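You operate a simulated robot arm through the tools that you are given. There is no shell and no other tool. Be economical: measure what you need, move in short steps, check, and stop when the job is done.

You run a simulated robot arm. Do the job below in one go: nothing can be reset, and whatever is moved stays where it is left.

Task
Take the bag from the top of pallet twenty-six and put it on the middle trolley shelf. Put the tent card marked "limits" from the top of pallet twenty-six on the strap coil there and the tent card labelled "fail insul" on the top of the long bench. Fetch the box from the top of pallet twenty-six and set it on top of the grey motor there. Push the dryer door shut. Take the torque driver on the top of the long bench and put it away on the railed end of the trolley top. Put the black lead coil from the top of the long bench on the grey dish and the white lead coil on the white papers. Do these in any order. Set down upright: bag, tent card.

The check looks at the end state, three seconds after you hand in, the way a careful person would. Anything else that was tipped, shoved, dropped, spilled or broken makes it a failure.

Robot
A 7-joint arm with a two-finger parallel gripper on a trunk, on a base that drives. Base frame: it is fixed to the floor where the robot stands at the start and does not move with it; the origin is under the middle of the robot, x ahead of it, y to its left, z up; the surface under the hand at the start is at about z = 604. Lengths are in mm, angles in rad, forces in N, time in s.
With the tool pointing down near the work surface it reaches from about 360 to 780 mm from the robot's upright axis, wherever it stands. Its first joint turns from -2.496 to 2.496 rad. Places, roughly: bag [750, 0, 750]; box (11x7x6 cm) [500, 400, 700]; dish (15x15x4 cm) [-900, 2400, 800]; dryer door [200, 1900, 1000]; lead coil [-750, 2250, 750]; middle trolley shelf [1400, -1500, 400]; motor [1000, 250, 750]; papers (20x15x3 cm) [0, 2400, 800]; railed end of the trolley top [1500, -1600, 700]; strap coil (11x11x3 cm) [500, 200, 700]; tent card [750, 500, 750]; top of the long bench [-600, 2200, 800]; torque driver [-250, 2250, 1000]. Payload 3 kg.
The tool frame sits at the grasp point between the pads (the TCP): z along the fingers, y along the line on which they close. The tips reach 30 mm beyond it. Largest opening 110 mm; finger width 20, thickness 10; the body of the gripper, 48 by 112 mm, starts 55 mm behind the TCP.
Orientation is that of the tool frame in the base frame, as a unit quaternion [x, y, z, w]. With the fingers straight down and closing along the base's y, the tool's x points along the base's -x, its y along +y and its z along -z.

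Tools
- The arm moves only by the tool arm_command. Its argument "series" is a list of rows, each a list of 7 numbers: the shift along the tool's x, y, z in m, then the turn, a rotation vector about the tool's x, y, z in rad, then the finger opening in m, from 0 to 0.11. In form: [[tx, ty, tz, ax, ay, az, hand], ...]. A call has 1 to 12 rows; each row shifts and turns the commanded pose from where the row before left it, along the tool's axes as they then stand. Each row takes 0.2 s and may step no farther than 50 mm and 0.15 rad from the row before; otherwise, or with a gripper value out of range, the whole call is refused. A pose out of reach is approached as far as the arm can. The call stops where the force on the tool passes 40 N (or 10 N more than at its start, if that is more) or the arm is blocked; 0.2 s more then pass. The fingers move at their own pace (about 153 mm/s each) and stop on an object; they squeeze with about 23 N. The grip force told is the motor's: it shows also when the fingers shut on nothing. Time passes only in rows, and 0.2 s behind the last, so rows that do not move let the fingers close. The reply holds the time, the measured pose of the TCP, the force on the tool along the base axes, the opening and the grip force, in the units named above and with some noise, with the torque about the TCP (base axes, N m) and any sound that the robot's microphone picked up, and new pictures: "show" is both (left out), scene, wrist or none.
- Cameras (640 x 400 px; columns grow to the right, rows downward): "scene" is now at [594.4, 51.4, 1055.8]; the picture's right is [0.01, -0.85, 0.53], its down [-0.37, 0.49, 0.79] and it looks along [-0.93, -0.20, -0.31] (base axes); focal length 214 px, centre (320, 200). "wrist" rides on the gripper at [72, 17, -103] in the tool frame; the picture's right is [-0.23, 0.97, 0.00], its down [-0.76, -0.18, -0.62] and it looks along [-0.61, -0.14, 0.78] (tool axes); focal length 222 px, centre (320, 200). There is no depth. A picture from a camera that has moved, and an enlarged one, comes with that camera's place and axes in the base frame and with its lens.
- move_column(by): slides the trunk up (or, below 0, down) by that many mm; the arm and the scene camera ride with it, the base frame stays. It gives what a move gives, with no picture.
- steer(legs): drives the robot by 1 to 6 legs, each [ahead, turn to the left] in mm and rad, along the robot's own axes; the way and the turn of a leg run together, so that a leg with both is an arc; at most 1500 mm and 3.142 rad a leg. The arm and the cameras ride along, it lands a little off, and it stops where it bumps. It gives what a move gives, and a new picture of the scene camera.
- aim_head(pan, tilt): turns the head with the scene camera to pan (to the left, within 1.396 rad either way) and tilt (down, from -0.506 to 1.204), counted from straight ahead of the robot. It gives what a move gives, and a new picture of the scene camera.
- close_up(camera, box): a new picture of the part [left, top, right, bottom] of that camera's present view, enlarged. It takes no simulated time.
- close_job(): hands the job in; it is judged then, once.

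Go step by step. Nothing tells you exact positions but the pictures and the camera data: compare them with the known pose of the tool, close in by small moves and look again before you grip or let go. The budget is 217 turns and 260 pictures, counting those below and the enlarged ones. Unless the task says otherwise, let go and move clear before handing in.

The tools are called after "Call:" by a JSON object that holds its "method" and its "body". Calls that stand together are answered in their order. arm_command: Moves the arm, as the interface text tells. Its arguments: {"type":"object","properties":{"series":{"type":"array","items":{"type":"array","items":{"type":"number"}}},"show":{"type":"string","enum":["both","scene","wrist","none"]}},"required":["series"]} The other tools are called the same way: move_column (by) slides the trunk up or down; steer (legs) drives the base; aim_head (pan, tilt) turns the head that bears the scene camera; close_up (camera, box) takes an enlarged picture of a part of a camera's view; close_job () hands the job in.

At the start:

```text
time_s: 0.0
eef_pos: [583.9, 82.3, 972.3]
tool_rot: [-0.005, 1.0, 0.001, -0.001]
contact_force: [0.1, -0.8, 0.1]
ft_torque: [0.0, -0.04, 0.02]
width: 109.8
gripper_force: 0.1
trunk travel left (down, up): [-275.0, 215.0]
robot x, y, heading: [0.4, -8.0, -0.0]
head pan, tilt: [-0.553, 1.201]
```

scene: 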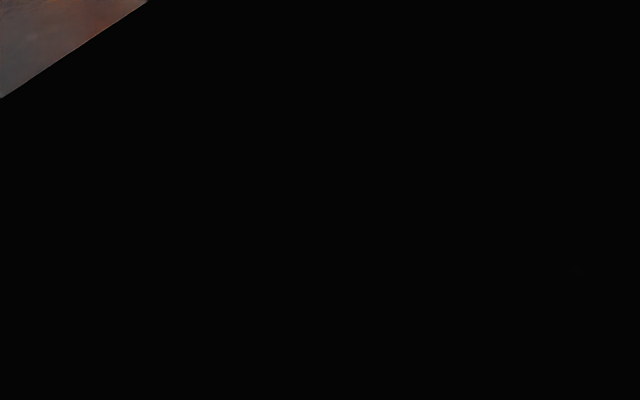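
wrist: 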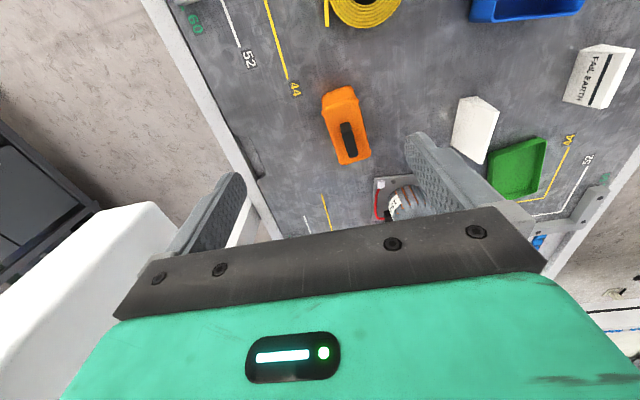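

The scene picture is black and the wrist view shows a pallet with several items. I aim the head to get a real overview.

Call:
{"method": "aim_head", "body": {"pan": 0.2, "tilt": 0.7}}

```text
time_s: 1.1
eef_pos: [584.0, 82.6, 972.6]
tool_rot: [-0.005, 1.0, 0.0, 0.0]
contact_force: [0.4, -0.7, 1.6]
ft_torque: [-0.01, 0.03, -0.03]
width: 110.3
gripper_force: 0.1
trunk travel left (down, up): [-275.0, 215.0]
robot x, y, heading: [2.3, -2.3, -0.0]
head pan, tilt: [0.201, 0.7]
camera scene: at [630.0, 97.9, 1020.7], right [0.01, -0.98, -0.2], down [-0.76, -0.13, 0.63], along [-0.65, 0.15, -0.75], focal length 214 px, centre (320, 200)
```

scene: 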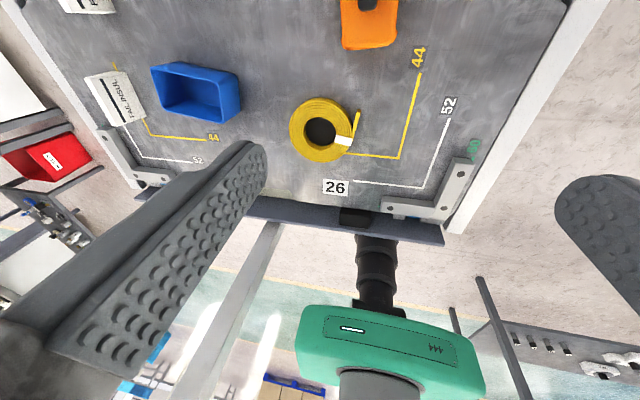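

The scene camera rides out above the pallet and looks back down. Its tilt is offset, so I tilt it the other way to look ahead.

Call:
{"method": "aim_head", "body": {"pan": 0.0, "tilt": -0.5}}

Call:
{"method": "close_up", "body": {"camera": "wrist", "box": [160, 0, 640, 300]}}

```text
time_s: 2.5
eef_pos: [584.3, 82.9, 973.1]
tool_rot: [-0.004, 1.0, 0.0, 0.0]
contact_force: [-0.4, -0.7, 0.4]
ft_torque: [0.02, -0.01, 0.03]
width: 110.1
gripper_force: 0.1
trunk travel left (down, up): [-275.0, 215.0]
robot x, y, heading: [0.6, -6.7, -0.003]
head pan, tilt: [0.0, -0.499]
camera scene: at [734.0, 82.0, 1036.8], right [0.01, -1.0, 0.0], down [-0.88, -0.01, -0.48], along [0.48, 0.0, -0.88], focal length 214 px, centre (320, 200)
```

scene: 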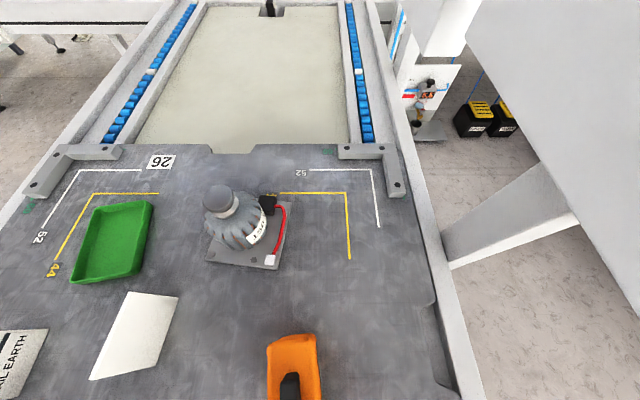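

```text
1.33 times, centred on (400, 150) of wrist
camera zoom: at [512.7, 100.8, 1075.3], right [0.22, 0.98, 0.0], down [0.76, -0.17, 0.62], along [0.61, -0.14, -0.78], focal length 296 px, centre (213, 267)
```

zoom: 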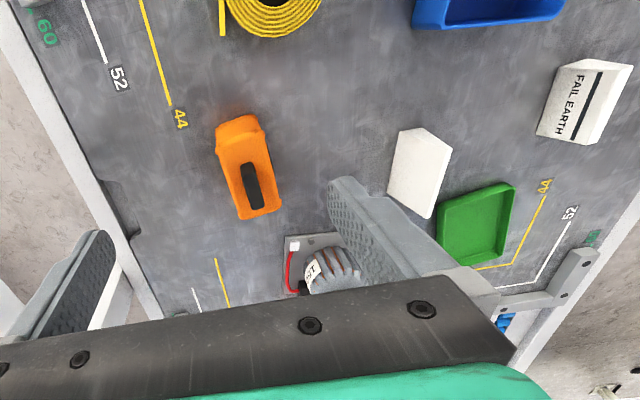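

Ahead I see pallet 26 with the motor, a green tray, tent cards, and an orange bag-like object. I look straight down for the near half.

Call:
{"method": "aim_head", "body": {"pan": 0.6, "tilt": 0.0}}

```text
time_s: 3.5
eef_pos: [583.8, 83.5, 972.6]
tool_rot: [-0.004, 1.0, 0.0, -0.001]
contact_force: [0.5, -0.1, -0.2]
ft_torque: [-0.02, 0.01, 0.01]
width: 110.0
gripper_force: 0.1
trunk travel left (down, up): [-275.0, 215.0]
robot x, y, heading: [-1.6, -8.5, 0.001]
head pan, tilt: [0.6, 0.0]
camera scene: at [693.7, 132.4, 1029.6], right [0.01, -0.83, -0.56], down [-1.0, -0.01, 0.0], along [0.0, 0.56, -0.83], focal length 214 px, centre (320, 200)
```

scene: 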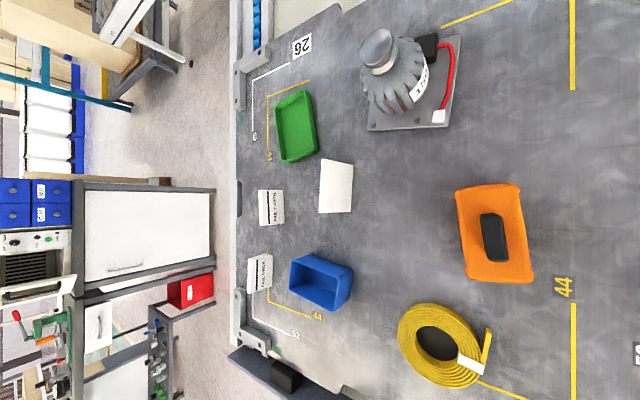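

Now I can see all the pallet items: cards on the left, blue box, yellow strap coil, orange bag, motor. I zoom to read the cards and see the motor top.

Call:
{"method": "close_up", "body": {"camera": "scene", "box": [220, 150, 380, 310]}}

Call:
{"method": "close_up", "body": {"camera": "scene", "box": [340, 0, 560, 300]}}

```text
2.50 times, centred on (300, 230) of scene
camera zoom: at [693.7, 132.4, 1029.6], right [0.01, -0.83, -0.56], down [-1.0, -0.01, 0.0], along [0.0, 0.56, -0.83], focal length 536 px, centre (370, 125)
```

zoom: 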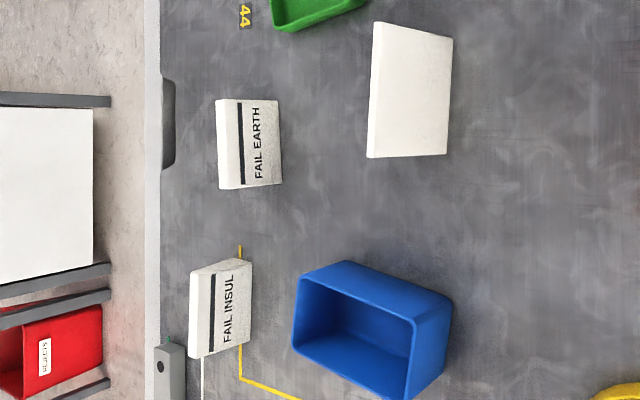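

```text
1.33 times, centred on (450, 150) of scene
camera zoom: at [693.7, 132.4, 1029.6], right [0.01, -0.83, -0.56], down [-1.0, -0.01, 0.0], along [0.0, 0.56, -0.83], focal length 286 px, centre (147, 267)
```

zoom: 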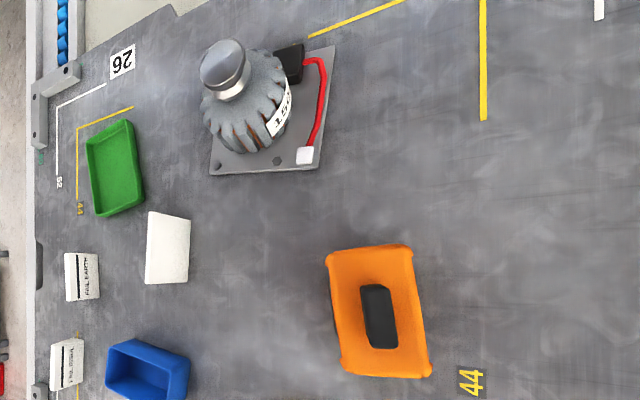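

The cards read FAIL EARTH and FAIL INSUL; the blank-looking one should be "limits", to be verified. I look to both sides for free floor.

Call:
{"method": "aim_head", "body": {"pan": 1.2, "tilt": 0.0}}

Call:
{"method": "aim_head", "body": {"pan": -1.2, "tilt": 0.0}}

```text
time_s: 4.5
eef_pos: [583.1, 81.5, 972.7]
tool_rot: [-0.004, 1.0, 0.0, 0.0]
contact_force: [0.0, -0.2, -0.2]
ft_torque: [-0.02, -0.02, 0.01]
width: 109.9
gripper_force: 0.2
trunk travel left (down, up): [-275.0, 215.0]
robot x, y, heading: [-0.3, -8.0, 0.0]
head pan, tilt: [1.201, 0.0]
camera scene: at [693.3, 165.5, 1071.3], right [0.0, -0.36, -0.93], down [-1.0, -0.01, 0.0], along [-0.01, 0.93, -0.36], focal length 214 px, centre (320, 200)
```

scene: 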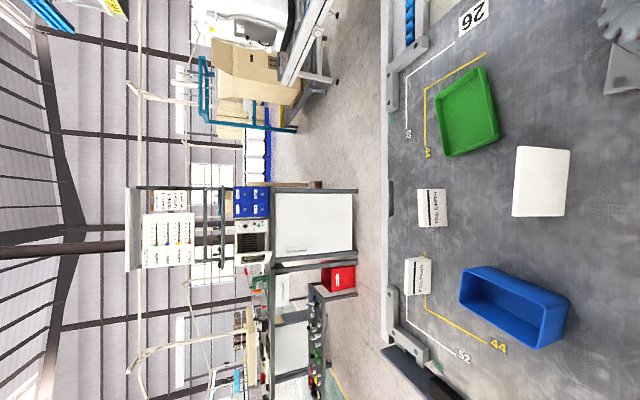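

```text
time_s: 6.7
eef_pos: [583.7, 81.9, 973.5]
tool_rot: [-0.005, 1.0, 0.0, 0.001]
contact_force: [0.4, -0.8, -0.1]
ft_torque: [-0.04, 0.02, -0.01]
width: 110.0
gripper_force: 0.0
trunk travel left (down, up): [-275.0, 215.0]
robot x, y, heading: [-0.0, -8.1, 0.006]
head pan, tilt: [-1.201, 0.0]
camera scene: at [694.7, -2.3, 1071.3], right [0.0, -0.36, 0.93], down [-1.0, -0.01, 0.0], along [0.01, -0.93, -0.36], focal length 214 px, centre (320, 200)
```

scene: 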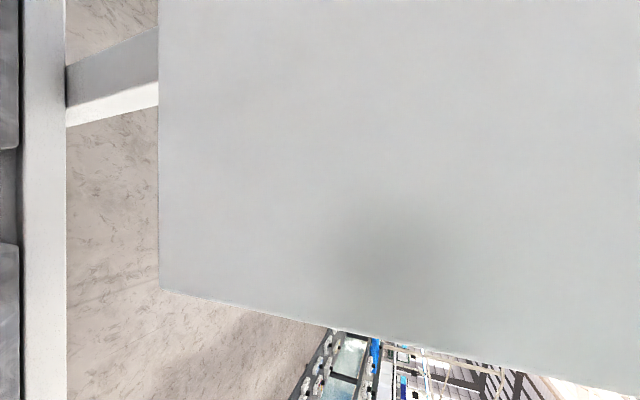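

The left aisle is free and the long bench lies about 2 m to the left; on the right a big grey panel stands close. I look back at my own base to judge clearance to the pallet.

Call:
{"method": "aim_head", "body": {"pan": -0.5, "tilt": 0.6}}

Call:
{"method": "aim_head", "body": {"pan": 1.3, "tilt": 0.6}}

```text
time_s: 7.8
eef_pos: [583.1, 82.9, 972.8]
tool_rot: [-0.004, 1.0, 0.0, 0.0]
contact_force: [-0.3, -0.4, -0.6]
ft_torque: [0.01, 0.0, 0.02]
width: 110.1
gripper_force: 0.1
trunk travel left (down, up): [-275.0, 215.0]
robot x, y, heading: [-2.8, -9.0, 0.005]
head pan, tilt: [-0.499, 0.6]
camera scene: at [639.2, 38.8, 1026.4], right [0.01, -0.88, 0.48], down [-0.83, 0.26, 0.5], along [-0.56, -0.4, -0.72], focal length 214 px, centre (320, 200)
```

scene: 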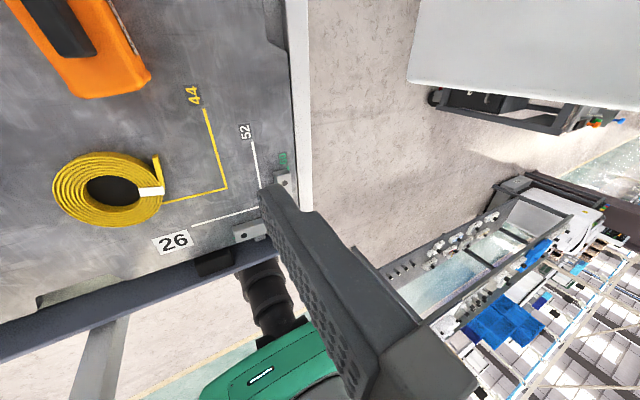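

```text
time_s: 9.6
eef_pos: [585.6, 82.5, 972.7]
tool_rot: [-0.005, 1.0, 0.0, 0.0]
contact_force: [0.6, -0.3, -0.4]
ft_torque: [-0.03, -0.02, -0.01]
width: 110.0
gripper_force: 0.2
trunk travel left (down, up): [-275.0, 215.0]
robot x, y, heading: [2.7, -7.7, -0.002]
head pan, tilt: [1.3, 0.6]
camera scene: at [638.1, 166.3, 1080.3], right [0.0, -0.27, -0.96], down [-0.82, -0.55, 0.15], along [-0.57, 0.79, -0.22], focal length 214 px, centre (320, 200)
```

scene: 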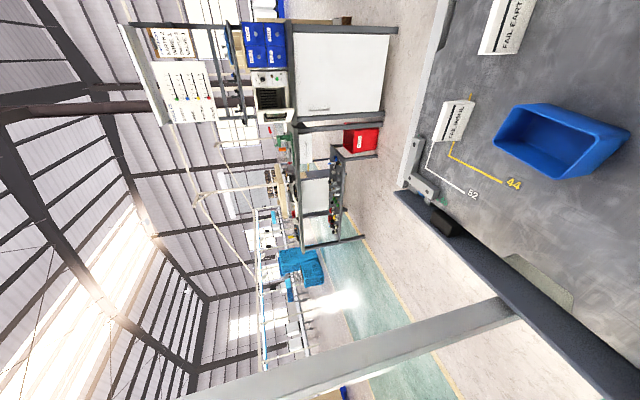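

There are structures near the arm I can't place yet (a pale bar and a grey slab). I raise the trunk for a wider look before moving.

Call:
{"method": "move_column", "body": {"by": 210}}

Call:
{"method": "aim_head", "body": {"pan": 0.3, "tilt": 0.9}}

Call:
{"method": "aim_head", "body": {"pan": -0.9, "tilt": 0.1}}

```text
time_s: 11.8
eef_pos: [584.2, 83.0, 1182.6]
tool_rot: [-0.004, 1.0, 0.0, 0.0]
contact_force: [0.2, 0.2, 0.1]
ft_torque: [-0.04, 0.01, -0.01]
width: 109.7
gripper_force: 0.0
trunk travel left (down, up): [-485.0, 5.0]
robot x, y, heading: [0.9, -9.8, 0.002]
head pan, tilt: [1.3, 0.6]
```

```text
time_s: 13.1
eef_pos: [584.5, 82.4, 1183.7]
tool_rot: [-0.004, 1.0, 0.0, 0.0]
contact_force: [-0.3, 0.4, -1.0]
ft_torque: [0.0, -0.01, 0.01]
width: 110.0
gripper_force: 0.1
trunk travel left (down, up): [-485.0, 5.0]
robot x, y, heading: [2.7, -4.5, 0.002]
head pan, tilt: [0.3, 0.901]
camera scene: at [613.9, 103.4, 1241.7], right [0.01, -0.95, -0.3], down [-0.62, -0.24, 0.75], along [-0.79, 0.18, -0.59], focal length 214 px, centre (320, 200)
```

scene: 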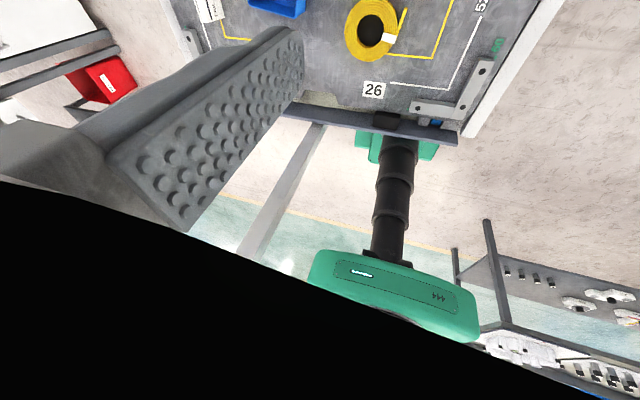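

```text
time_s: 14.5
eef_pos: [584.7, 83.7, 1183.6]
tool_rot: [-0.005, 1.0, 0.0, 0.0]
contact_force: [0.0, 0.4, 0.5]
ft_torque: [-0.02, 0.02, 0.0]
width: 109.9
gripper_force: 0.0
trunk travel left (down, up): [-485.0, 5.0]
robot x, y, heading: [-1.5, -8.9, 0.001]
head pan, tilt: [-0.901, 0.099]
camera scene: at [685.6, 9.5, 1256.6], right [0.01, -0.62, 0.78], down [-1.0, 0.07, 0.06], along [-0.09, -0.78, -0.62], focal length 214 px, centre (320, 200)
```

scene: 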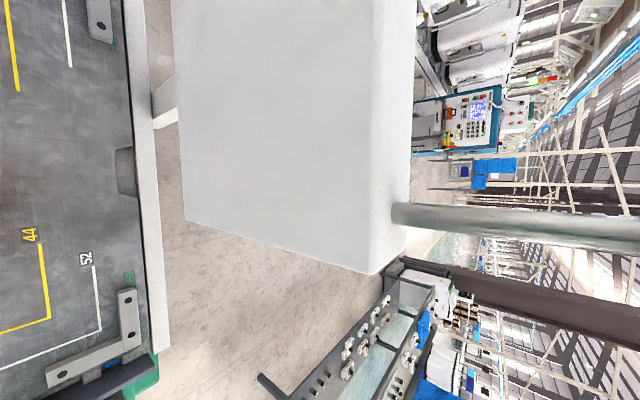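

The slab is a fixed hanging box (x > 620, y < −120, z 880–1195), which I'll keep clear of. There may be a post beside the robot, so I move the arm left for parallax.

Call:
{"method": "aim_head", "body": {"pan": 0.0, "tilt": 0.8}}

Call:
{"method": "arm_command", "body": {"series": [[0, 0.048, 0, 0, 0, 0, 0.11], [0, 0.048, 0, 0, 0, 0, 0.11], [0, 0.048, 0, 0, 0, 0, 0.11], [0, 0.048, 0, 0, 0, 0, 0.11], [0, 0.048, 0, 0, 0, 0, 0.11], [0, 0.048, 0, 0, 0, 0, 0.11]], "show": "scene"}}

```text
time_s: 15.7
eef_pos: [584.4, 81.9, 1184.4]
tool_rot: [-0.005, 1.0, 0.0, 0.0]
contact_force: [1.0, 0.9, 0.4]
ft_torque: [0.0, -0.05, 0.0]
width: 109.9
gripper_force: 0.0
trunk travel left (down, up): [-485.0, 5.0]
robot x, y, heading: [1.2, -6.9, 0.005]
head pan, tilt: [0.0, 0.799]
camera scene: at [622.1, 81.0, 1233.2], right [0.01, -1.0, 0.0], down [-0.7, -0.01, 0.72], along [-0.72, -0.01, -0.7], focal length 214 px, centre (320, 200)
```

scene: 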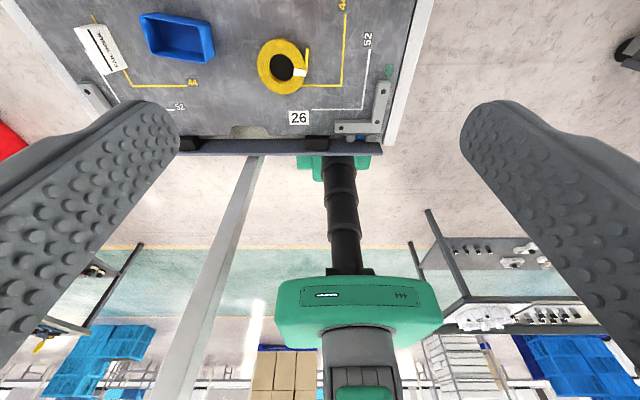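

```text
time_s: 17.1
eef_pos: [583.8, 371.1, 1182.1]
tool_rot: [-0.004, 1.0, 0.0, -0.001]
contact_force: [0.2, -0.3, -0.6]
ft_torque: [0.02, 0.0, 0.0]
width: 110.1
gripper_force: 0.1
trunk travel left (down, up): [-485.0, 5.0]
robot x, y, heading: [3.3, -11.8, -0.002]
head pan, tilt: [0.0, 0.799]
camera scene: at [620.1, 369.6, 1233.0], right [0.01, -1.0, 0.0], down [-0.7, -0.01, 0.72], along [-0.72, -0.01, -0.7], focal length 214 px, centre (320, 200)
```

scene: 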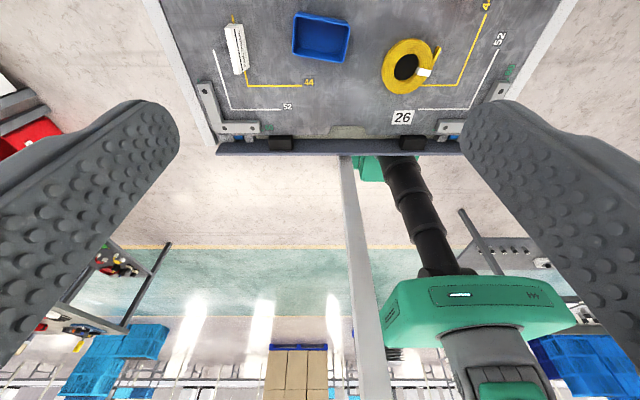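

A vertical post stands at about (220, 277) by the pallet front; everything else is consistent. I lower the trunk and look at the blank card's other face.

Call:
{"method": "move_column", "body": {"by": -250}}

Call:
{"method": "aim_head", "body": {"pan": -0.55, "tilt": 0.0}}

Call:
{"method": "arm_command", "body": {"series": [[-0.02, 0.045, 0, 0, 0, 0, 0.11], [-0.02, 0.045, 0, 0, 0, 0, 0.11]], "show": "scene"}}

```text
time_s: 19.7
eef_pos: [582.5, 371.2, 933.1]
tool_rot: [-0.005, 1.0, 0.0, 0.0]
contact_force: [0.5, -0.3, -0.7]
ft_torque: [-0.01, -0.02, 0.03]
width: 110.2
gripper_force: 0.1
trunk travel left (down, up): [-235.0, 255.0]
robot x, y, heading: [0.1, -7.1, -0.001]
head pan, tilt: [0.0, 0.799]
```

```text
time_s: 20.8
eef_pos: [582.5, 369.8, 934.5]
tool_rot: [-0.004, 1.0, -0.001, 0.0]
contact_force: [0.0, 1.4, -0.2]
ft_torque: [0.01, -0.01, -0.03]
width: 109.9
gripper_force: 0.0
trunk travel left (down, up): [-235.0, 255.0]
robot x, y, heading: [-0.0, -8.1, 0.002]
head pan, tilt: [-0.55, 0.0]
camera scene: at [692.3, 322.8, 987.5], right [0.01, -0.85, 0.52], down [-1.0, -0.01, 0.0], along [0.0, -0.52, -0.85], focal length 214 px, centre (320, 200)
```

scene: 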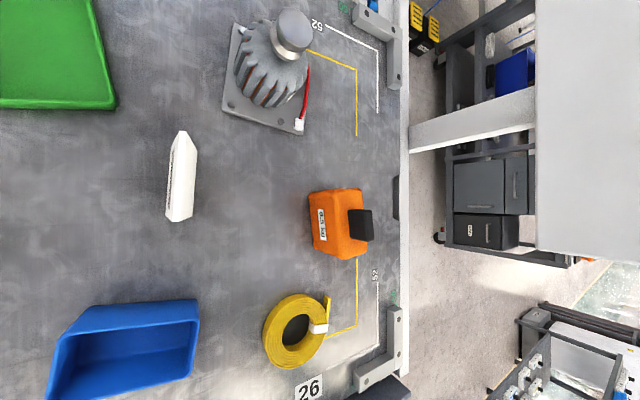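

```text
time_s: 21.4
eef_pos: [616.1, 446.0, 921.8]
tool_rot: [-0.001, 1.0, -0.01, -0.011]
contact_force: [5.4, 2.2, 8.1]
ft_torque: [-0.28, 0.25, 0.05]
width: 109.9
gripper_force: 0.0
out of reach, approached as far as the arm can: row 2
trunk travel left (down, up): [-235.0, 255.0]
robot x, y, heading: [-1.9, -7.3, -0.001]
head pan, tilt: [-0.55, 0.0]
camera scene: at [727.9, 398.7, 974.7], right [0.02, -0.84, 0.54], down [-1.0, 0.0, 0.02], along [-0.02, -0.54, -0.84], focal length 214 px, centre (320, 200)
```

scene: 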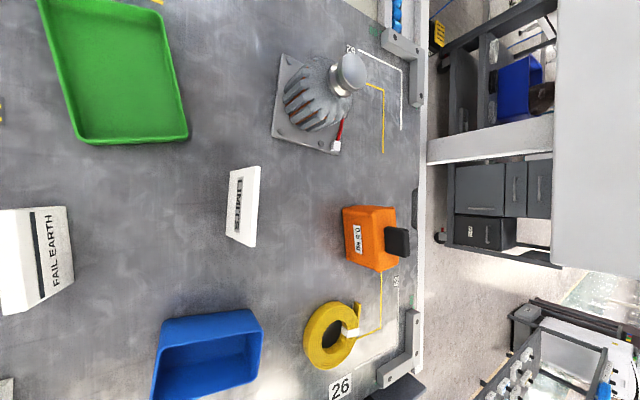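

LIMITS is confirmed on the blank card, standing near (716, 333) with its ridge along x. I tilt the hand forward for reach and come in above it.

Call:
{"method": "aim_head", "body": {"pan": 0.0, "tilt": 0.3}}

Call:
{"method": "arm_command", "body": {"series": [[0, -0.045, 0, 0, -0.145, 0, 0.11], [0, -0.045, 0, 0, -0.145, 0, 0.11], [0, 0, 0, 0, -0.145, 0, 0.11], [-0.0072, -0.0093, 0.0402, 0, 0, 0, 0.11], [-0.0072, -0.0093, 0.0402, 0, 0, 0, 0.11], [-0.0072, -0.0093, 0.0402, 0, 0, 0, 0.11], [-0.0072, -0.0093, 0.0402, 0, 0, 0, 0.11]], "show": "both"}}

```text
time_s: 22.4
eef_pos: [611.7, 444.7, 925.3]
tool_rot: [-0.003, 1.0, -0.012, -0.013]
contact_force: [0.1, -0.3, -0.5]
ft_torque: [-0.02, -0.01, 0.01]
width: 110.2
gripper_force: 0.0
trunk travel left (down, up): [-235.0, 255.0]
robot x, y, heading: [-0.7, -11.3, -0.001]
head pan, tilt: [0.0, 0.3]
camera scene: at [695.2, 444.3, 959.8], right [0.01, -1.0, 0.02], down [-0.95, 0.0, 0.32], along [-0.32, -0.03, -0.95], focal length 214 px, centre (320, 200)
```

scene: 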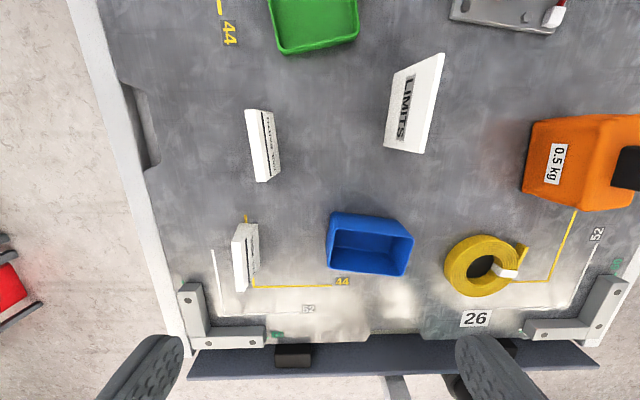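

```text
time_s: 24.0
eef_pos: [711.2, 324.5, 800.1]
tool_rot: [-0.004, 0.977, 0.002, 0.215]
contact_force: [0.6, -0.9, 1.2]
ft_torque: [-0.06, -0.07, -0.04]
width: 109.9
gripper_force: 0.0
trunk travel left (down, up): [-235.0, 255.0]
robot x, y, heading: [1.0, -8.4, -0.002]
head pan, tilt: [0.0, 0.3]
camera scene: at [770.4, 322.1, 867.5], right [0.01, -1.0, 0.0], down [-0.99, -0.01, -0.13], along [0.13, 0.0, -0.99], focal length 214 px, centre (320, 200)
camera wrist: at [603.2, 341.4, 860.8], right [0.2, 0.98, 0.1], down [0.43, -0.17, 0.89], along [0.88, -0.13, -0.45], focal length 222 px, centre (320, 200)
```

scene: 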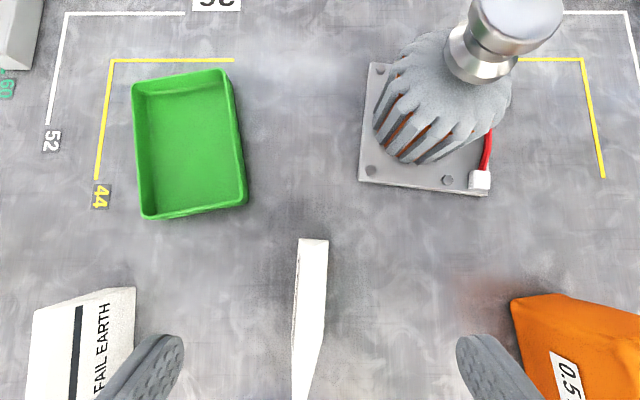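
wrist: 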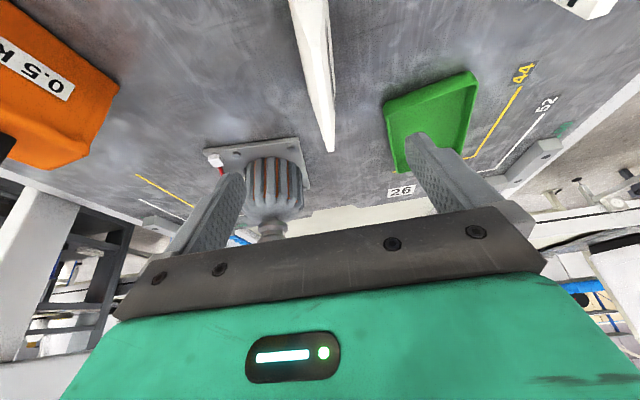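

The card is centred at about (715, 327), with its ridge at z ≈ 735. I descend over it and close gently.

Call:
{"method": "arm_command", "body": {"series": [[0.0124, 0.001, 0.03, 0, 0, 0, 0.11], [0.0124, 0.001, 0.03, 0, 0, 0, 0.11], [0.0124, 0.001, 0.03, 0, 0, 0, 0.11], [0, 0, 0, 0, 0, 0, 0.05]], "show": "both"}}

```text
time_s: 25.0
eef_pos: [716.8, 327.7, 701.2]
tool_rot: [-0.005, 0.976, 0.001, 0.216]
contact_force: [-1.3, -0.5, -0.2]
ft_torque: [0.0, 0.02, 0.02]
width: 50.3
gripper_force: 0.0
trunk travel left (down, up): [-235.0, 255.0]
robot x, y, heading: [-0.9, -9.2, -0.002]
head pan, tilt: [0.0, 0.3]
camera scene: at [774.6, 325.1, 769.5], right [0.01, -1.0, 0.0], down [-0.99, -0.01, -0.13], along [0.13, 0.0, -0.99], focal length 214 px, centre (320, 200)
camera wrist: at [607.3, 344.3, 762.9], right [0.2, 0.98, 0.1], down [0.43, -0.17, 0.89], along [0.88, -0.13, -0.45], focal length 222 px, centre (320, 200)
```

scene: 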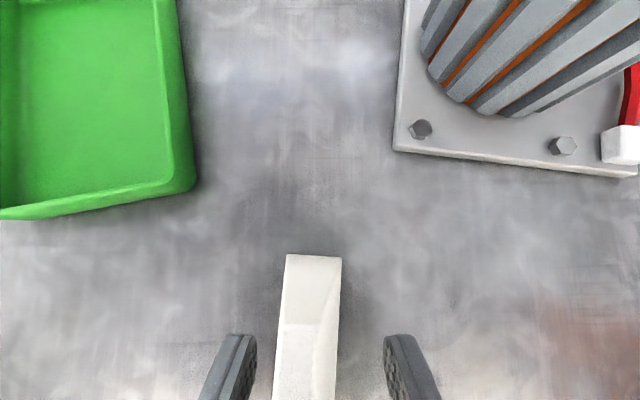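
wrist: 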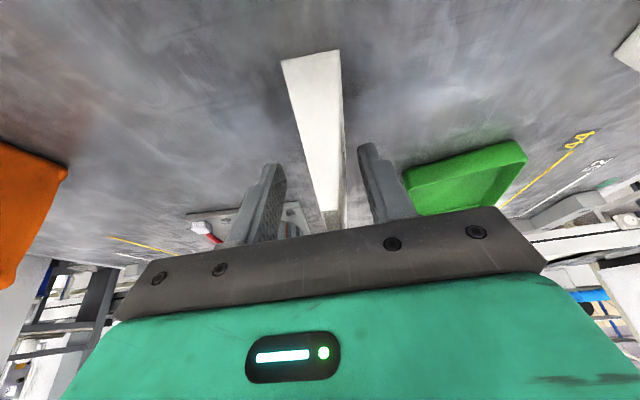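

The fingers straddle the card; closing and lifting slightly.

Call:
{"method": "arm_command", "body": {"series": [[0, 0, 0, 0, 0, 0, 0.0], [0, 0, 0, 0, 0, 0, 0.0], [-0.0105, 0, -0.0227, 0, 0, 0, 0.0], [-0.0105, 0, -0.0227, 0, 0, 0, 0.0]], "show": "both"}}

```text
time_s: 26.0
eef_pos: [715.8, 325.3, 751.4]
tool_rot: [-0.005, 0.976, 0.002, 0.216]
contact_force: [-0.8, -0.7, -0.4]
ft_torque: [-0.01, 0.03, -0.01]
width: 22.4
gripper_force: 23.4
trunk travel left (down, up): [-235.0, 255.0]
robot x, y, heading: [1.2, -7.3, -0.002]
head pan, tilt: [0.0, 0.3]
camera scene: at [774.6, 325.2, 820.0], right [0.01, -1.0, 0.0], down [-0.99, -0.01, -0.13], along [0.13, 0.0, -0.99], focal length 214 px, centre (320, 200)
camera wrist: at [607.3, 344.5, 813.4], right [0.2, 0.98, 0.1], down [0.43, -0.17, 0.89], along [0.88, -0.13, -0.45], focal length 222 px, centre (320, 200)
```

scene: 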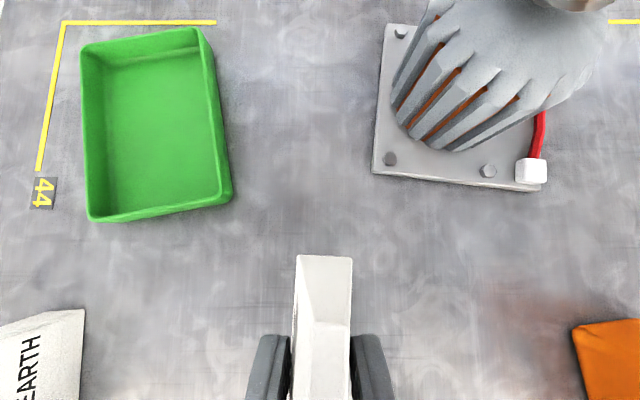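
wrist: 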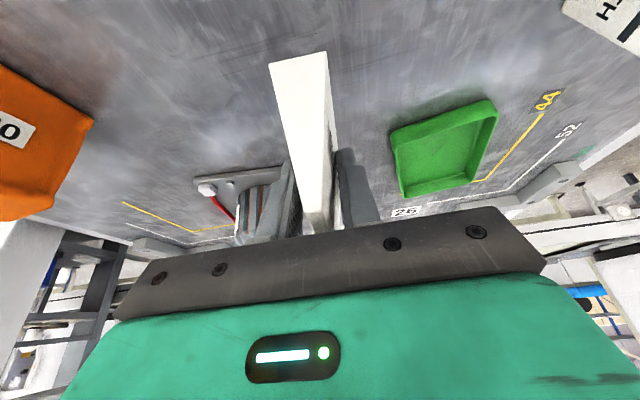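

The card is held at 22 mm and lifted. I carry it over the strap coil.

Call:
{"method": "arm_command", "body": {"series": [[-0.0206, 0, -0.0444, 0, 0, 0, 0.0], [0.0328, -0.024, -0.0152, 0, 0, 0, 0.0], [0.0328, -0.024, -0.0152, 0, 0, 0, 0.0], [0.0328, -0.024, -0.0152, 0, 0, 0, 0.0], [0.0328, -0.024, -0.0152, 0, 0, 0, 0.0], [0.0328, -0.024, -0.0152, 0, 0, 0, 0.0], [0.0328, -0.024, -0.0152, 0, 0, 0, 0.0], [0.0328, -0.024, -0.0152, 0, 0, 0, 0.0]], "show": "both"}}

```text
time_s: 27.8
eef_pos: [462.1, 155.7, 801.0]
tool_rot: [-0.004, 0.977, 0.0, 0.215]
contact_force: [0.7, 0.0, -0.5]
ft_torque: [-0.01, -0.01, 0.0]
width: 22.9
gripper_force: 22.6
trunk travel left (down, up): [-235.0, 255.0]
robot x, y, heading: [-3.3, -10.1, -0.006]
head pan, tilt: [0.0, 0.3]
camera scene: at [521.8, 154.6, 869.6], right [0.01, -1.0, 0.0], down [-0.99, -0.01, -0.13], along [0.13, 0.0, -0.99], focal length 214 px, centre (320, 200)
camera wrist: at [354.6, 173.8, 863.1], right [0.2, 0.98, 0.09], down [0.43, -0.17, 0.89], along [0.88, -0.13, -0.45], focal length 222 px, centre (320, 200)
```

scene: 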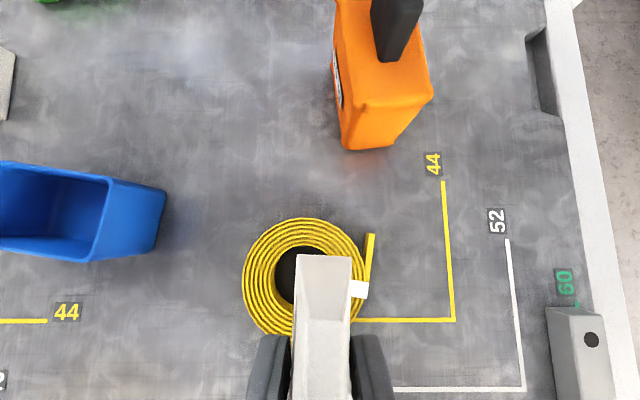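
wrist: 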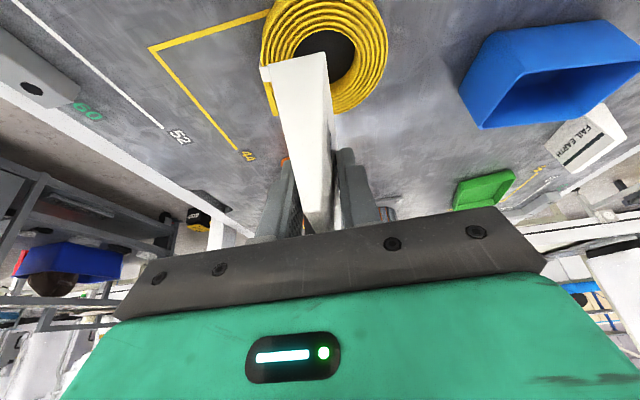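

The coil centre reads about (474, 171); the card is about 16 mm short in x and 20 mm in y. I correct, lower a little and look.

Call:
{"method": "arm_command", "body": {"series": [[-0.004, 0.02, 0.0294, 0, 0, 0, 0.0], [0, 0, 0, 0, 0, 0, 0]], "show": "both"}}

Call:
{"method": "close_up", "body": {"camera": "scene", "box": [210, 180, 410, 400]}}

```text
time_s: 28.4
eef_pos: [479.8, 176.0, 777.2]
tool_rot: [-0.004, 0.977, 0.001, 0.215]
contact_force: [0.5, 1.0, -0.6]
ft_torque: [0.02, 0.0, 0.02]
width: 22.6
gripper_force: 23.4
trunk travel left (down, up): [-235.0, 255.0]
robot x, y, heading: [-0.7, -6.3, 0.0]
head pan, tilt: [0.0, 0.3]
camera scene: at [538.7, 175.2, 844.8], right [0.01, -1.0, 0.0], down [-0.99, -0.01, -0.13], along [0.13, 0.0, -0.99], focal length 214 px, centre (320, 200)
camera wrist: at [371.4, 194.4, 838.1], right [0.2, 0.98, 0.1], down [0.43, -0.17, 0.89], along [0.88, -0.13, -0.45], focal length 222 px, centre (320, 200)
```

scene: 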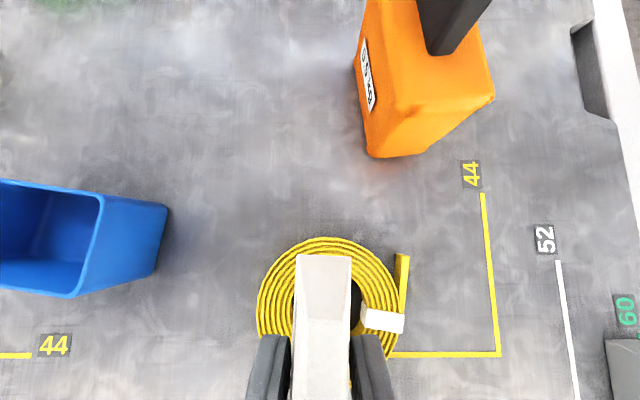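
wrist: 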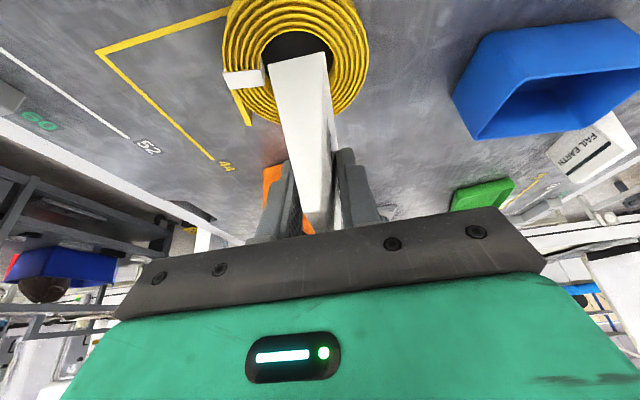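

```text
1.82 times, centred on (310, 290) of scene
camera zoom: at [538.7, 175.2, 844.8], right [0.01, -1.0, 0.0], down [-0.99, -0.01, -0.13], along [0.13, 0.0, -0.99], focal length 390 px, centre (338, 36)
```

zoom: 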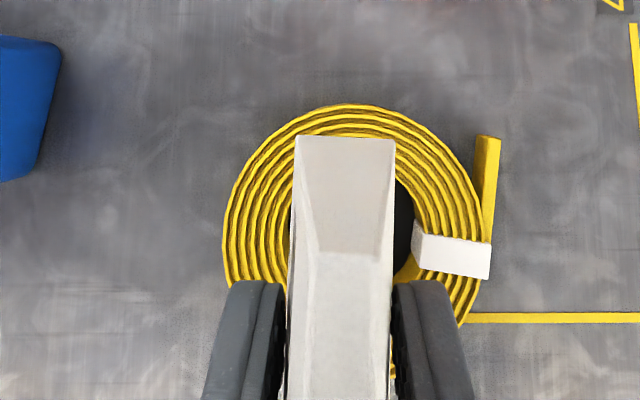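

Card nearly centred over the coil. I nudge and lower in small steps watching the force.

Call:
{"method": "arm_command", "body": {"series": [[0.0138, -0.004, 0.0156, 0, 0, 0, 0.0], [0.0021, 0, 0.0045, 0, 0, 0, 0.0], [0, 0, 0, 0, 0, 0, 0]], "show": "scene"}}

```text
time_s: 29.2
eef_pos: [473.9, 172.4, 751.6]
tool_rot: [-0.004, 0.976, 0.001, 0.216]
contact_force: [-0.4, 0.5, -1.0]
ft_torque: [-0.03, 0.0, 0.01]
width: 22.7
gripper_force: 22.5
trunk travel left (down, up): [-235.0, 255.0]
robot x, y, heading: [-2.2, -8.2, 0.005]
head pan, tilt: [0.0, 0.3]
camera scene: at [533.0, 171.2, 820.0], right [0.01, -1.0, 0.0], down [-0.99, -0.01, -0.13], along [0.13, 0.0, -0.99], focal length 214 px, centre (320, 200)
```

scene: 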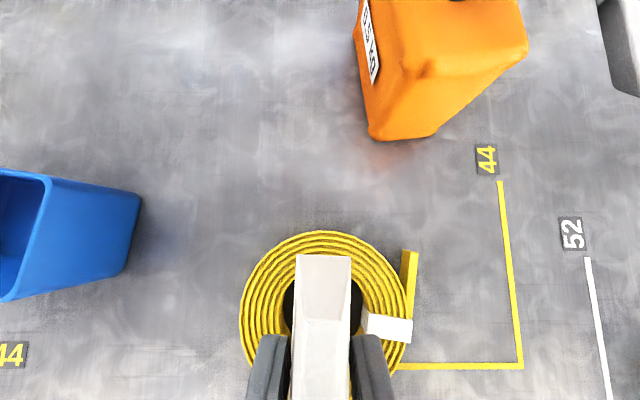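

Well centred. Continue down in 5 mm steps.

Call:
{"method": "arm_command", "body": {"series": [[0.0021, 0, 0.0045, 0, 0, 0, 0.0], [0.0021, 0, 0.0045, 0, 0, 0, 0.0], [0.0013, 0, 0.0027, 0, 0, 0, 0], [0, 0, 0, 0, 0, 0, 0]], "show": "none"}}

Call:
{"method": "arm_command", "body": {"series": [[0.0013, 0, 0.0027, 0, 0, 0, 0], [0, 0, 0, 0, 0, 0, 0]], "show": "none"}}

```text
time_s: 30.2
eef_pos: [472.4, 172.9, 739.1]
tool_rot: [-0.005, 0.977, 0.002, 0.215]
contact_force: [0.2, -0.5, 0.3]
ft_torque: [0.03, -0.01, -0.01]
width: 22.7
gripper_force: 22.7
trunk travel left (down, up): [-235.0, 255.0]
robot x, y, heading: [-1.8, -7.9, -0.003]
head pan, tilt: [0.0, 0.3]
```

```text
time_s: 30.8
eef_pos: [472.8, 171.3, 735.8]
tool_rot: [-0.004, 0.976, 0.001, 0.216]
contact_force: [0.5, -0.2, -0.2]
ft_torque: [-0.04, -0.01, 0.0]
width: 22.6
gripper_force: 22.5
trunk travel left (down, up): [-235.0, 255.0]
robot x, y, heading: [-1.9, -10.4, 0.0]
head pan, tilt: [0.0, 0.3]
```

No contact yet; the base should be about 639. Down a few more mm.

Call:
{"method": "arm_command", "body": {"series": [[0.0008, 0, 0.0018, 0, 0, 0, 0], [0.0008, 0, 0.0018, 0, 0, 0, 0], [0, 0, 0, 0, 0, 0, 0]], "show": "none"}}

Call:
{"method": "arm_command", "body": {"series": [[0.0008, 0, 0.0018, 0, 0, 0, 0], [0, 0, 0, 0, 0, 0, 0]], "show": "both"}}

```text
time_s: 31.6
eef_pos: [473.0, 172.7, 733.1]
tool_rot: [-0.005, 0.976, 0.001, 0.216]
contact_force: [-1.2, 0.3, -1.0]
ft_torque: [0.02, 0.0, -0.02]
width: 22.3
gripper_force: 23.2
trunk travel left (down, up): [-235.0, 255.0]
robot x, y, heading: [0.2, -10.9, 0.001]
head pan, tilt: [0.0, 0.3]
```

```text
time_s: 32.2
eef_pos: [473.0, 172.0, 728.9]
tool_rot: [-0.004, 0.976, 0.001, 0.216]
contact_force: [0.4, 0.2, -0.7]
ft_torque: [0.02, 0.04, -0.04]
width: 22.4
gripper_force: 23.6
trunk travel left (down, up): [-235.0, 255.0]
robot x, y, heading: [-1.6, -10.2, -0.003]
head pan, tilt: [0.0, 0.3]
camera scene: at [532.5, 170.8, 798.1], right [0.01, -1.0, 0.0], down [-0.99, -0.01, -0.13], along [0.13, 0.0, -0.99], focal length 214 px, centre (320, 200)
camera wrist: at [365.2, 190.0, 791.5], right [0.2, 0.98, 0.1], down [0.43, -0.17, 0.89], along [0.88, -0.13, -0.45], focal length 222 px, centre (320, 200)
```

scene: 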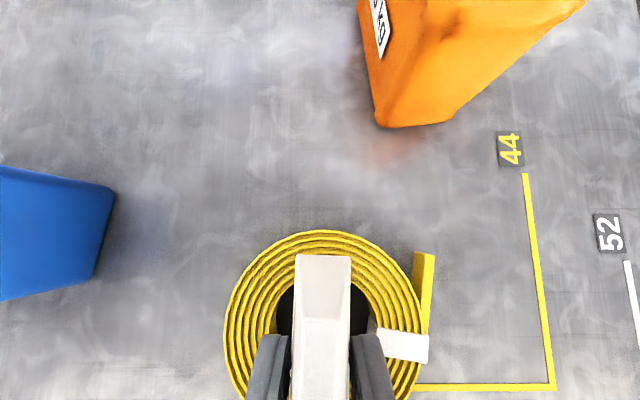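
wrist: 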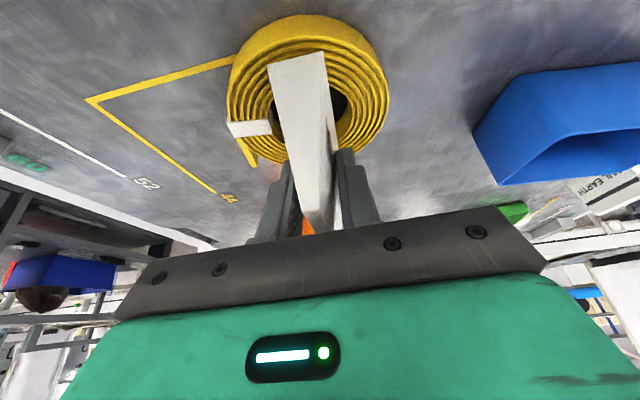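

Apparent sizes suggest the pallet surface is higher than nominal (~635–640), so the card bottom is about at the coil top now. Continue in 2 mm steps.

Call:
{"method": "arm_command", "body": {"series": [[0.0008, 0, 0.0018, 0, 0, 0, 0], [0, 0, 0, 0, 0, 0, 0]], "show": "none"}}

Call:
{"method": "arm_command", "body": {"series": [[0.0008, 0, 0.0018, 0, 0, 0, 0], [0, 0, 0, 0, 0, 0, 0]], "show": "none"}}

Call:
{"method": "arm_command", "body": {"series": [[0.0008, 0, 0.0018, 0, 0, 0, 0], [0, 0, 0, 0, 0, 0, 0]], "show": "both"}}

```text
time_s: 32.8
eef_pos: [472.9, 171.9, 727.4]
tool_rot: [-0.004, 0.976, 0.001, 0.216]
contact_force: [0.2, 0.3, 0.3]
ft_torque: [-0.01, 0.0, 0.01]
width: 22.8
gripper_force: 23.3
trunk travel left (down, up): [-235.0, 255.0]
robot x, y, heading: [-1.7, -9.6, -0.002]
head pan, tilt: [0.0, 0.3]
```

```text
time_s: 33.4
eef_pos: [474.8, 172.4, 725.8]
tool_rot: [-0.004, 0.976, 0.001, 0.216]
contact_force: [0.4, 0.8, 0.6]
ft_torque: [-0.01, -0.04, 0.03]
width: 22.6
gripper_force: 22.8
trunk travel left (down, up): [-235.0, 255.0]
robot x, y, heading: [2.6, -6.0, 0.003]
head pan, tilt: [0.0, 0.3]
```

```text
time_s: 34.0
eef_pos: [473.6, 172.3, 724.7]
tool_rot: [-0.003, 0.976, 0.0, 0.216]
contact_force: [1.1, -0.8, 9.9]
ft_torque: [0.02, -0.1, -0.08]
width: 22.0
gripper_force: 22.9
trunk travel left (down, up): [-235.0, 255.0]
robot x, y, heading: [-0.3, -4.6, 0.001]
head pan, tilt: [0.0, 0.3]
camera scene: at [532.9, 171.1, 792.9], right [0.01, -1.0, 0.0], down [-0.99, -0.01, -0.14], along [0.14, 0.0, -0.99], focal length 214 px, centre (320, 200)
camera wrist: at [365.6, 190.3, 786.0], right [0.2, 0.98, 0.1], down [0.43, -0.17, 0.89], along [0.88, -0.13, -0.45], focal length 222 px, centre (320, 200)
```

scene: 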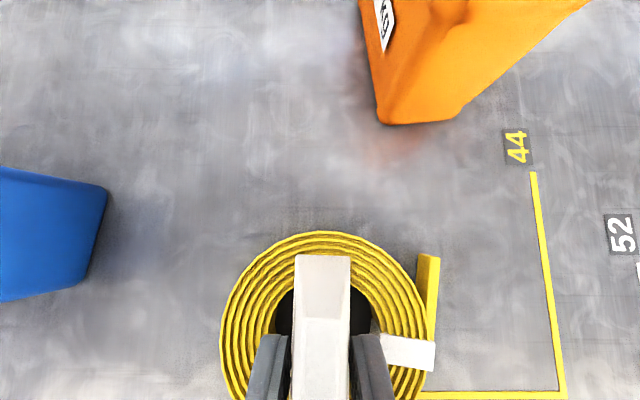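
wrist: 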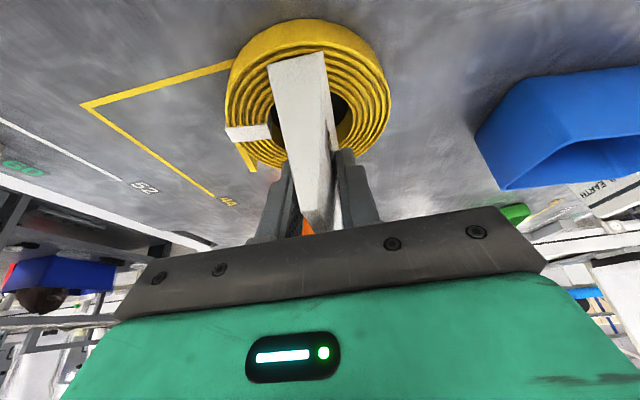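

Contact felt at 10 N: the card sits on the coil. I release and retreat.

Call:
{"method": "arm_command", "body": {"series": [[0, 0, 0, 0, 0, 0, 0.06], [0, 0, 0, 0, 0, 0, 0.08], [-0.0084, 0, -0.0181, 0, 0, 0, 0.08], [-0.0168, 0, -0.0363, 0, 0, 0, 0.08], [-0.0168, 0, -0.0363, 0, 0, 0, 0.08], [-0.0168, 0, -0.0363, 0, 0, 0, 0.11]], "show": "both"}}

```text
time_s: 35.4
eef_pos: [474.4, 173.8, 862.9]
tool_rot: [-0.005, 0.977, 0.001, 0.215]
contact_force: [-0.4, 0.2, 0.1]
ft_torque: [0.0, 0.01, 0.0]
width: 110.1
gripper_force: 0.1
trunk travel left (down, up): [-235.0, 255.0]
robot x, y, heading: [0.2, -5.6, -0.003]
head pan, tilt: [0.0, 0.3]
camera scene: at [532.8, 171.1, 932.5], right [0.01, -1.0, 0.0], down [-0.99, -0.01, -0.13], along [0.13, 0.0, -0.99], focal length 214 px, centre (320, 200)
camera wrist: at [365.6, 190.4, 925.8], right [0.2, 0.98, 0.1], down [0.43, -0.17, 0.89], along [0.88, -0.14, -0.45], focal length 222 px, centre (320, 200)
```

scene: 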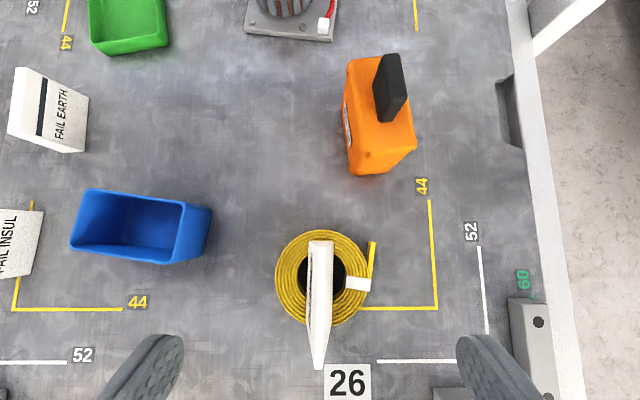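
wrist: 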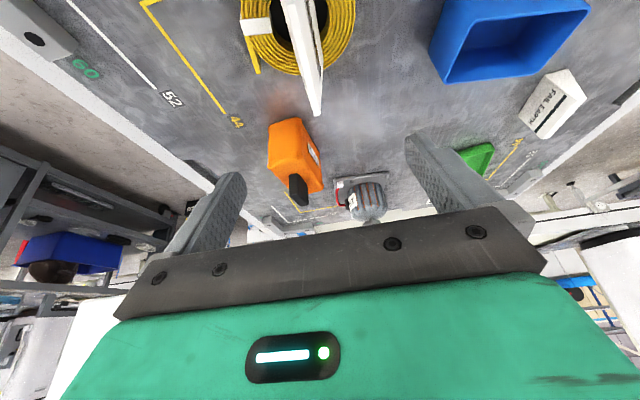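

LIMITS is on the strap coil. For the box and motor I go round to the pallet's left side: retract the arm, back out past the post, and drive round.

Call:
{"method": "arm_command", "body": {"series": [[0, -0.0344, -0.0213, 0, 0, 0, 0.08], [0, -0.0344, -0.0213, 0, 0, 0, 0.08], [0, -0.0344, -0.0213, 0, 0, 0, 0.08], [0, -0.0344, -0.0213, 0, 0, 0, 0.08], [0, -0.0344, -0.0213, 0, 0, 0, 0.08]], "show": "none"}}

Call:
{"method": "steer", "body": {"legs": [[-600, 0]]}}

Call:
{"method": "aim_head", "body": {"pan": 0.9, "tilt": -0.4}}

```text
time_s: 36.6
eef_pos: [429.1, 0.3, 961.1]
tool_rot: [-0.003, 0.976, 0.0, 0.216]
contact_force: [0.5, 0.4, -0.1]
ft_torque: [-0.01, 0.01, -0.02]
width: 80.0
gripper_force: 0.0
trunk travel left (down, up): [-235.0, 255.0]
robot x, y, heading: [1.4, -6.0, 0.002]
head pan, tilt: [0.0, 0.3]
```

```text
time_s: 39.9
eef_pos: [-165.9, 0.2, 960.5]
tool_rot: [-0.004, 0.977, 0.001, 0.215]
contact_force: [-1.0, 0.2, -0.7]
ft_torque: [-0.01, 0.02, 0.02]
width: 80.0
gripper_force: 0.1
trunk travel left (down, up): [-235.0, 255.0]
robot x, y, heading: [-597.4, -7.5, -0.002]
head pan, tilt: [0.0, 0.3]
camera scene: at [-107.2, -1.0, 1029.7], right [0.01, -1.0, 0.0], down [-0.99, -0.01, -0.13], along [0.13, 0.0, -0.99], focal length 214 px, centre (320, 200)
```

scene: 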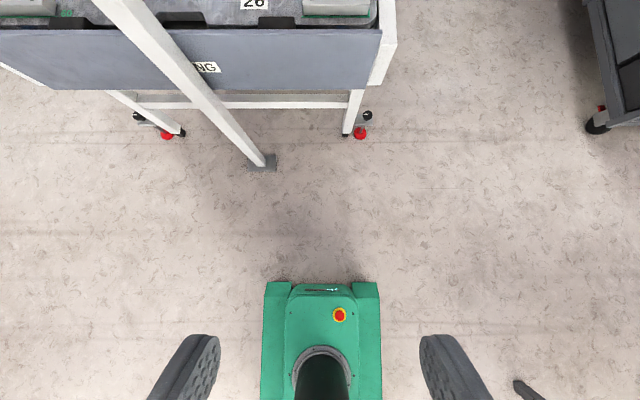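

```text
time_s: 41.1
eef_pos: [-167.2, 0.7, 961.7]
tool_rot: [-0.003, 0.976, 0.0, 0.216]
contact_force: [0.2, 0.6, 0.2]
ft_torque: [-0.02, -0.03, 0.0]
width: 79.9
gripper_force: 0.1
trunk travel left (down, up): [-235.0, 255.0]
robot x, y, heading: [-596.3, -9.5, 0.001]
head pan, tilt: [0.901, -0.4]
camera scene: at [-72.9, 56.6, 1099.3], right [0.34, -0.62, -0.71], down [-0.74, 0.3, -0.61], along [0.59, 0.73, -0.36], focal length 214 px, centre (320, 200)
```

scene: 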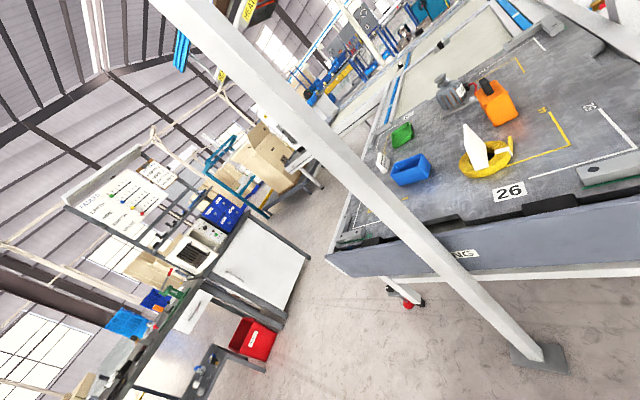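

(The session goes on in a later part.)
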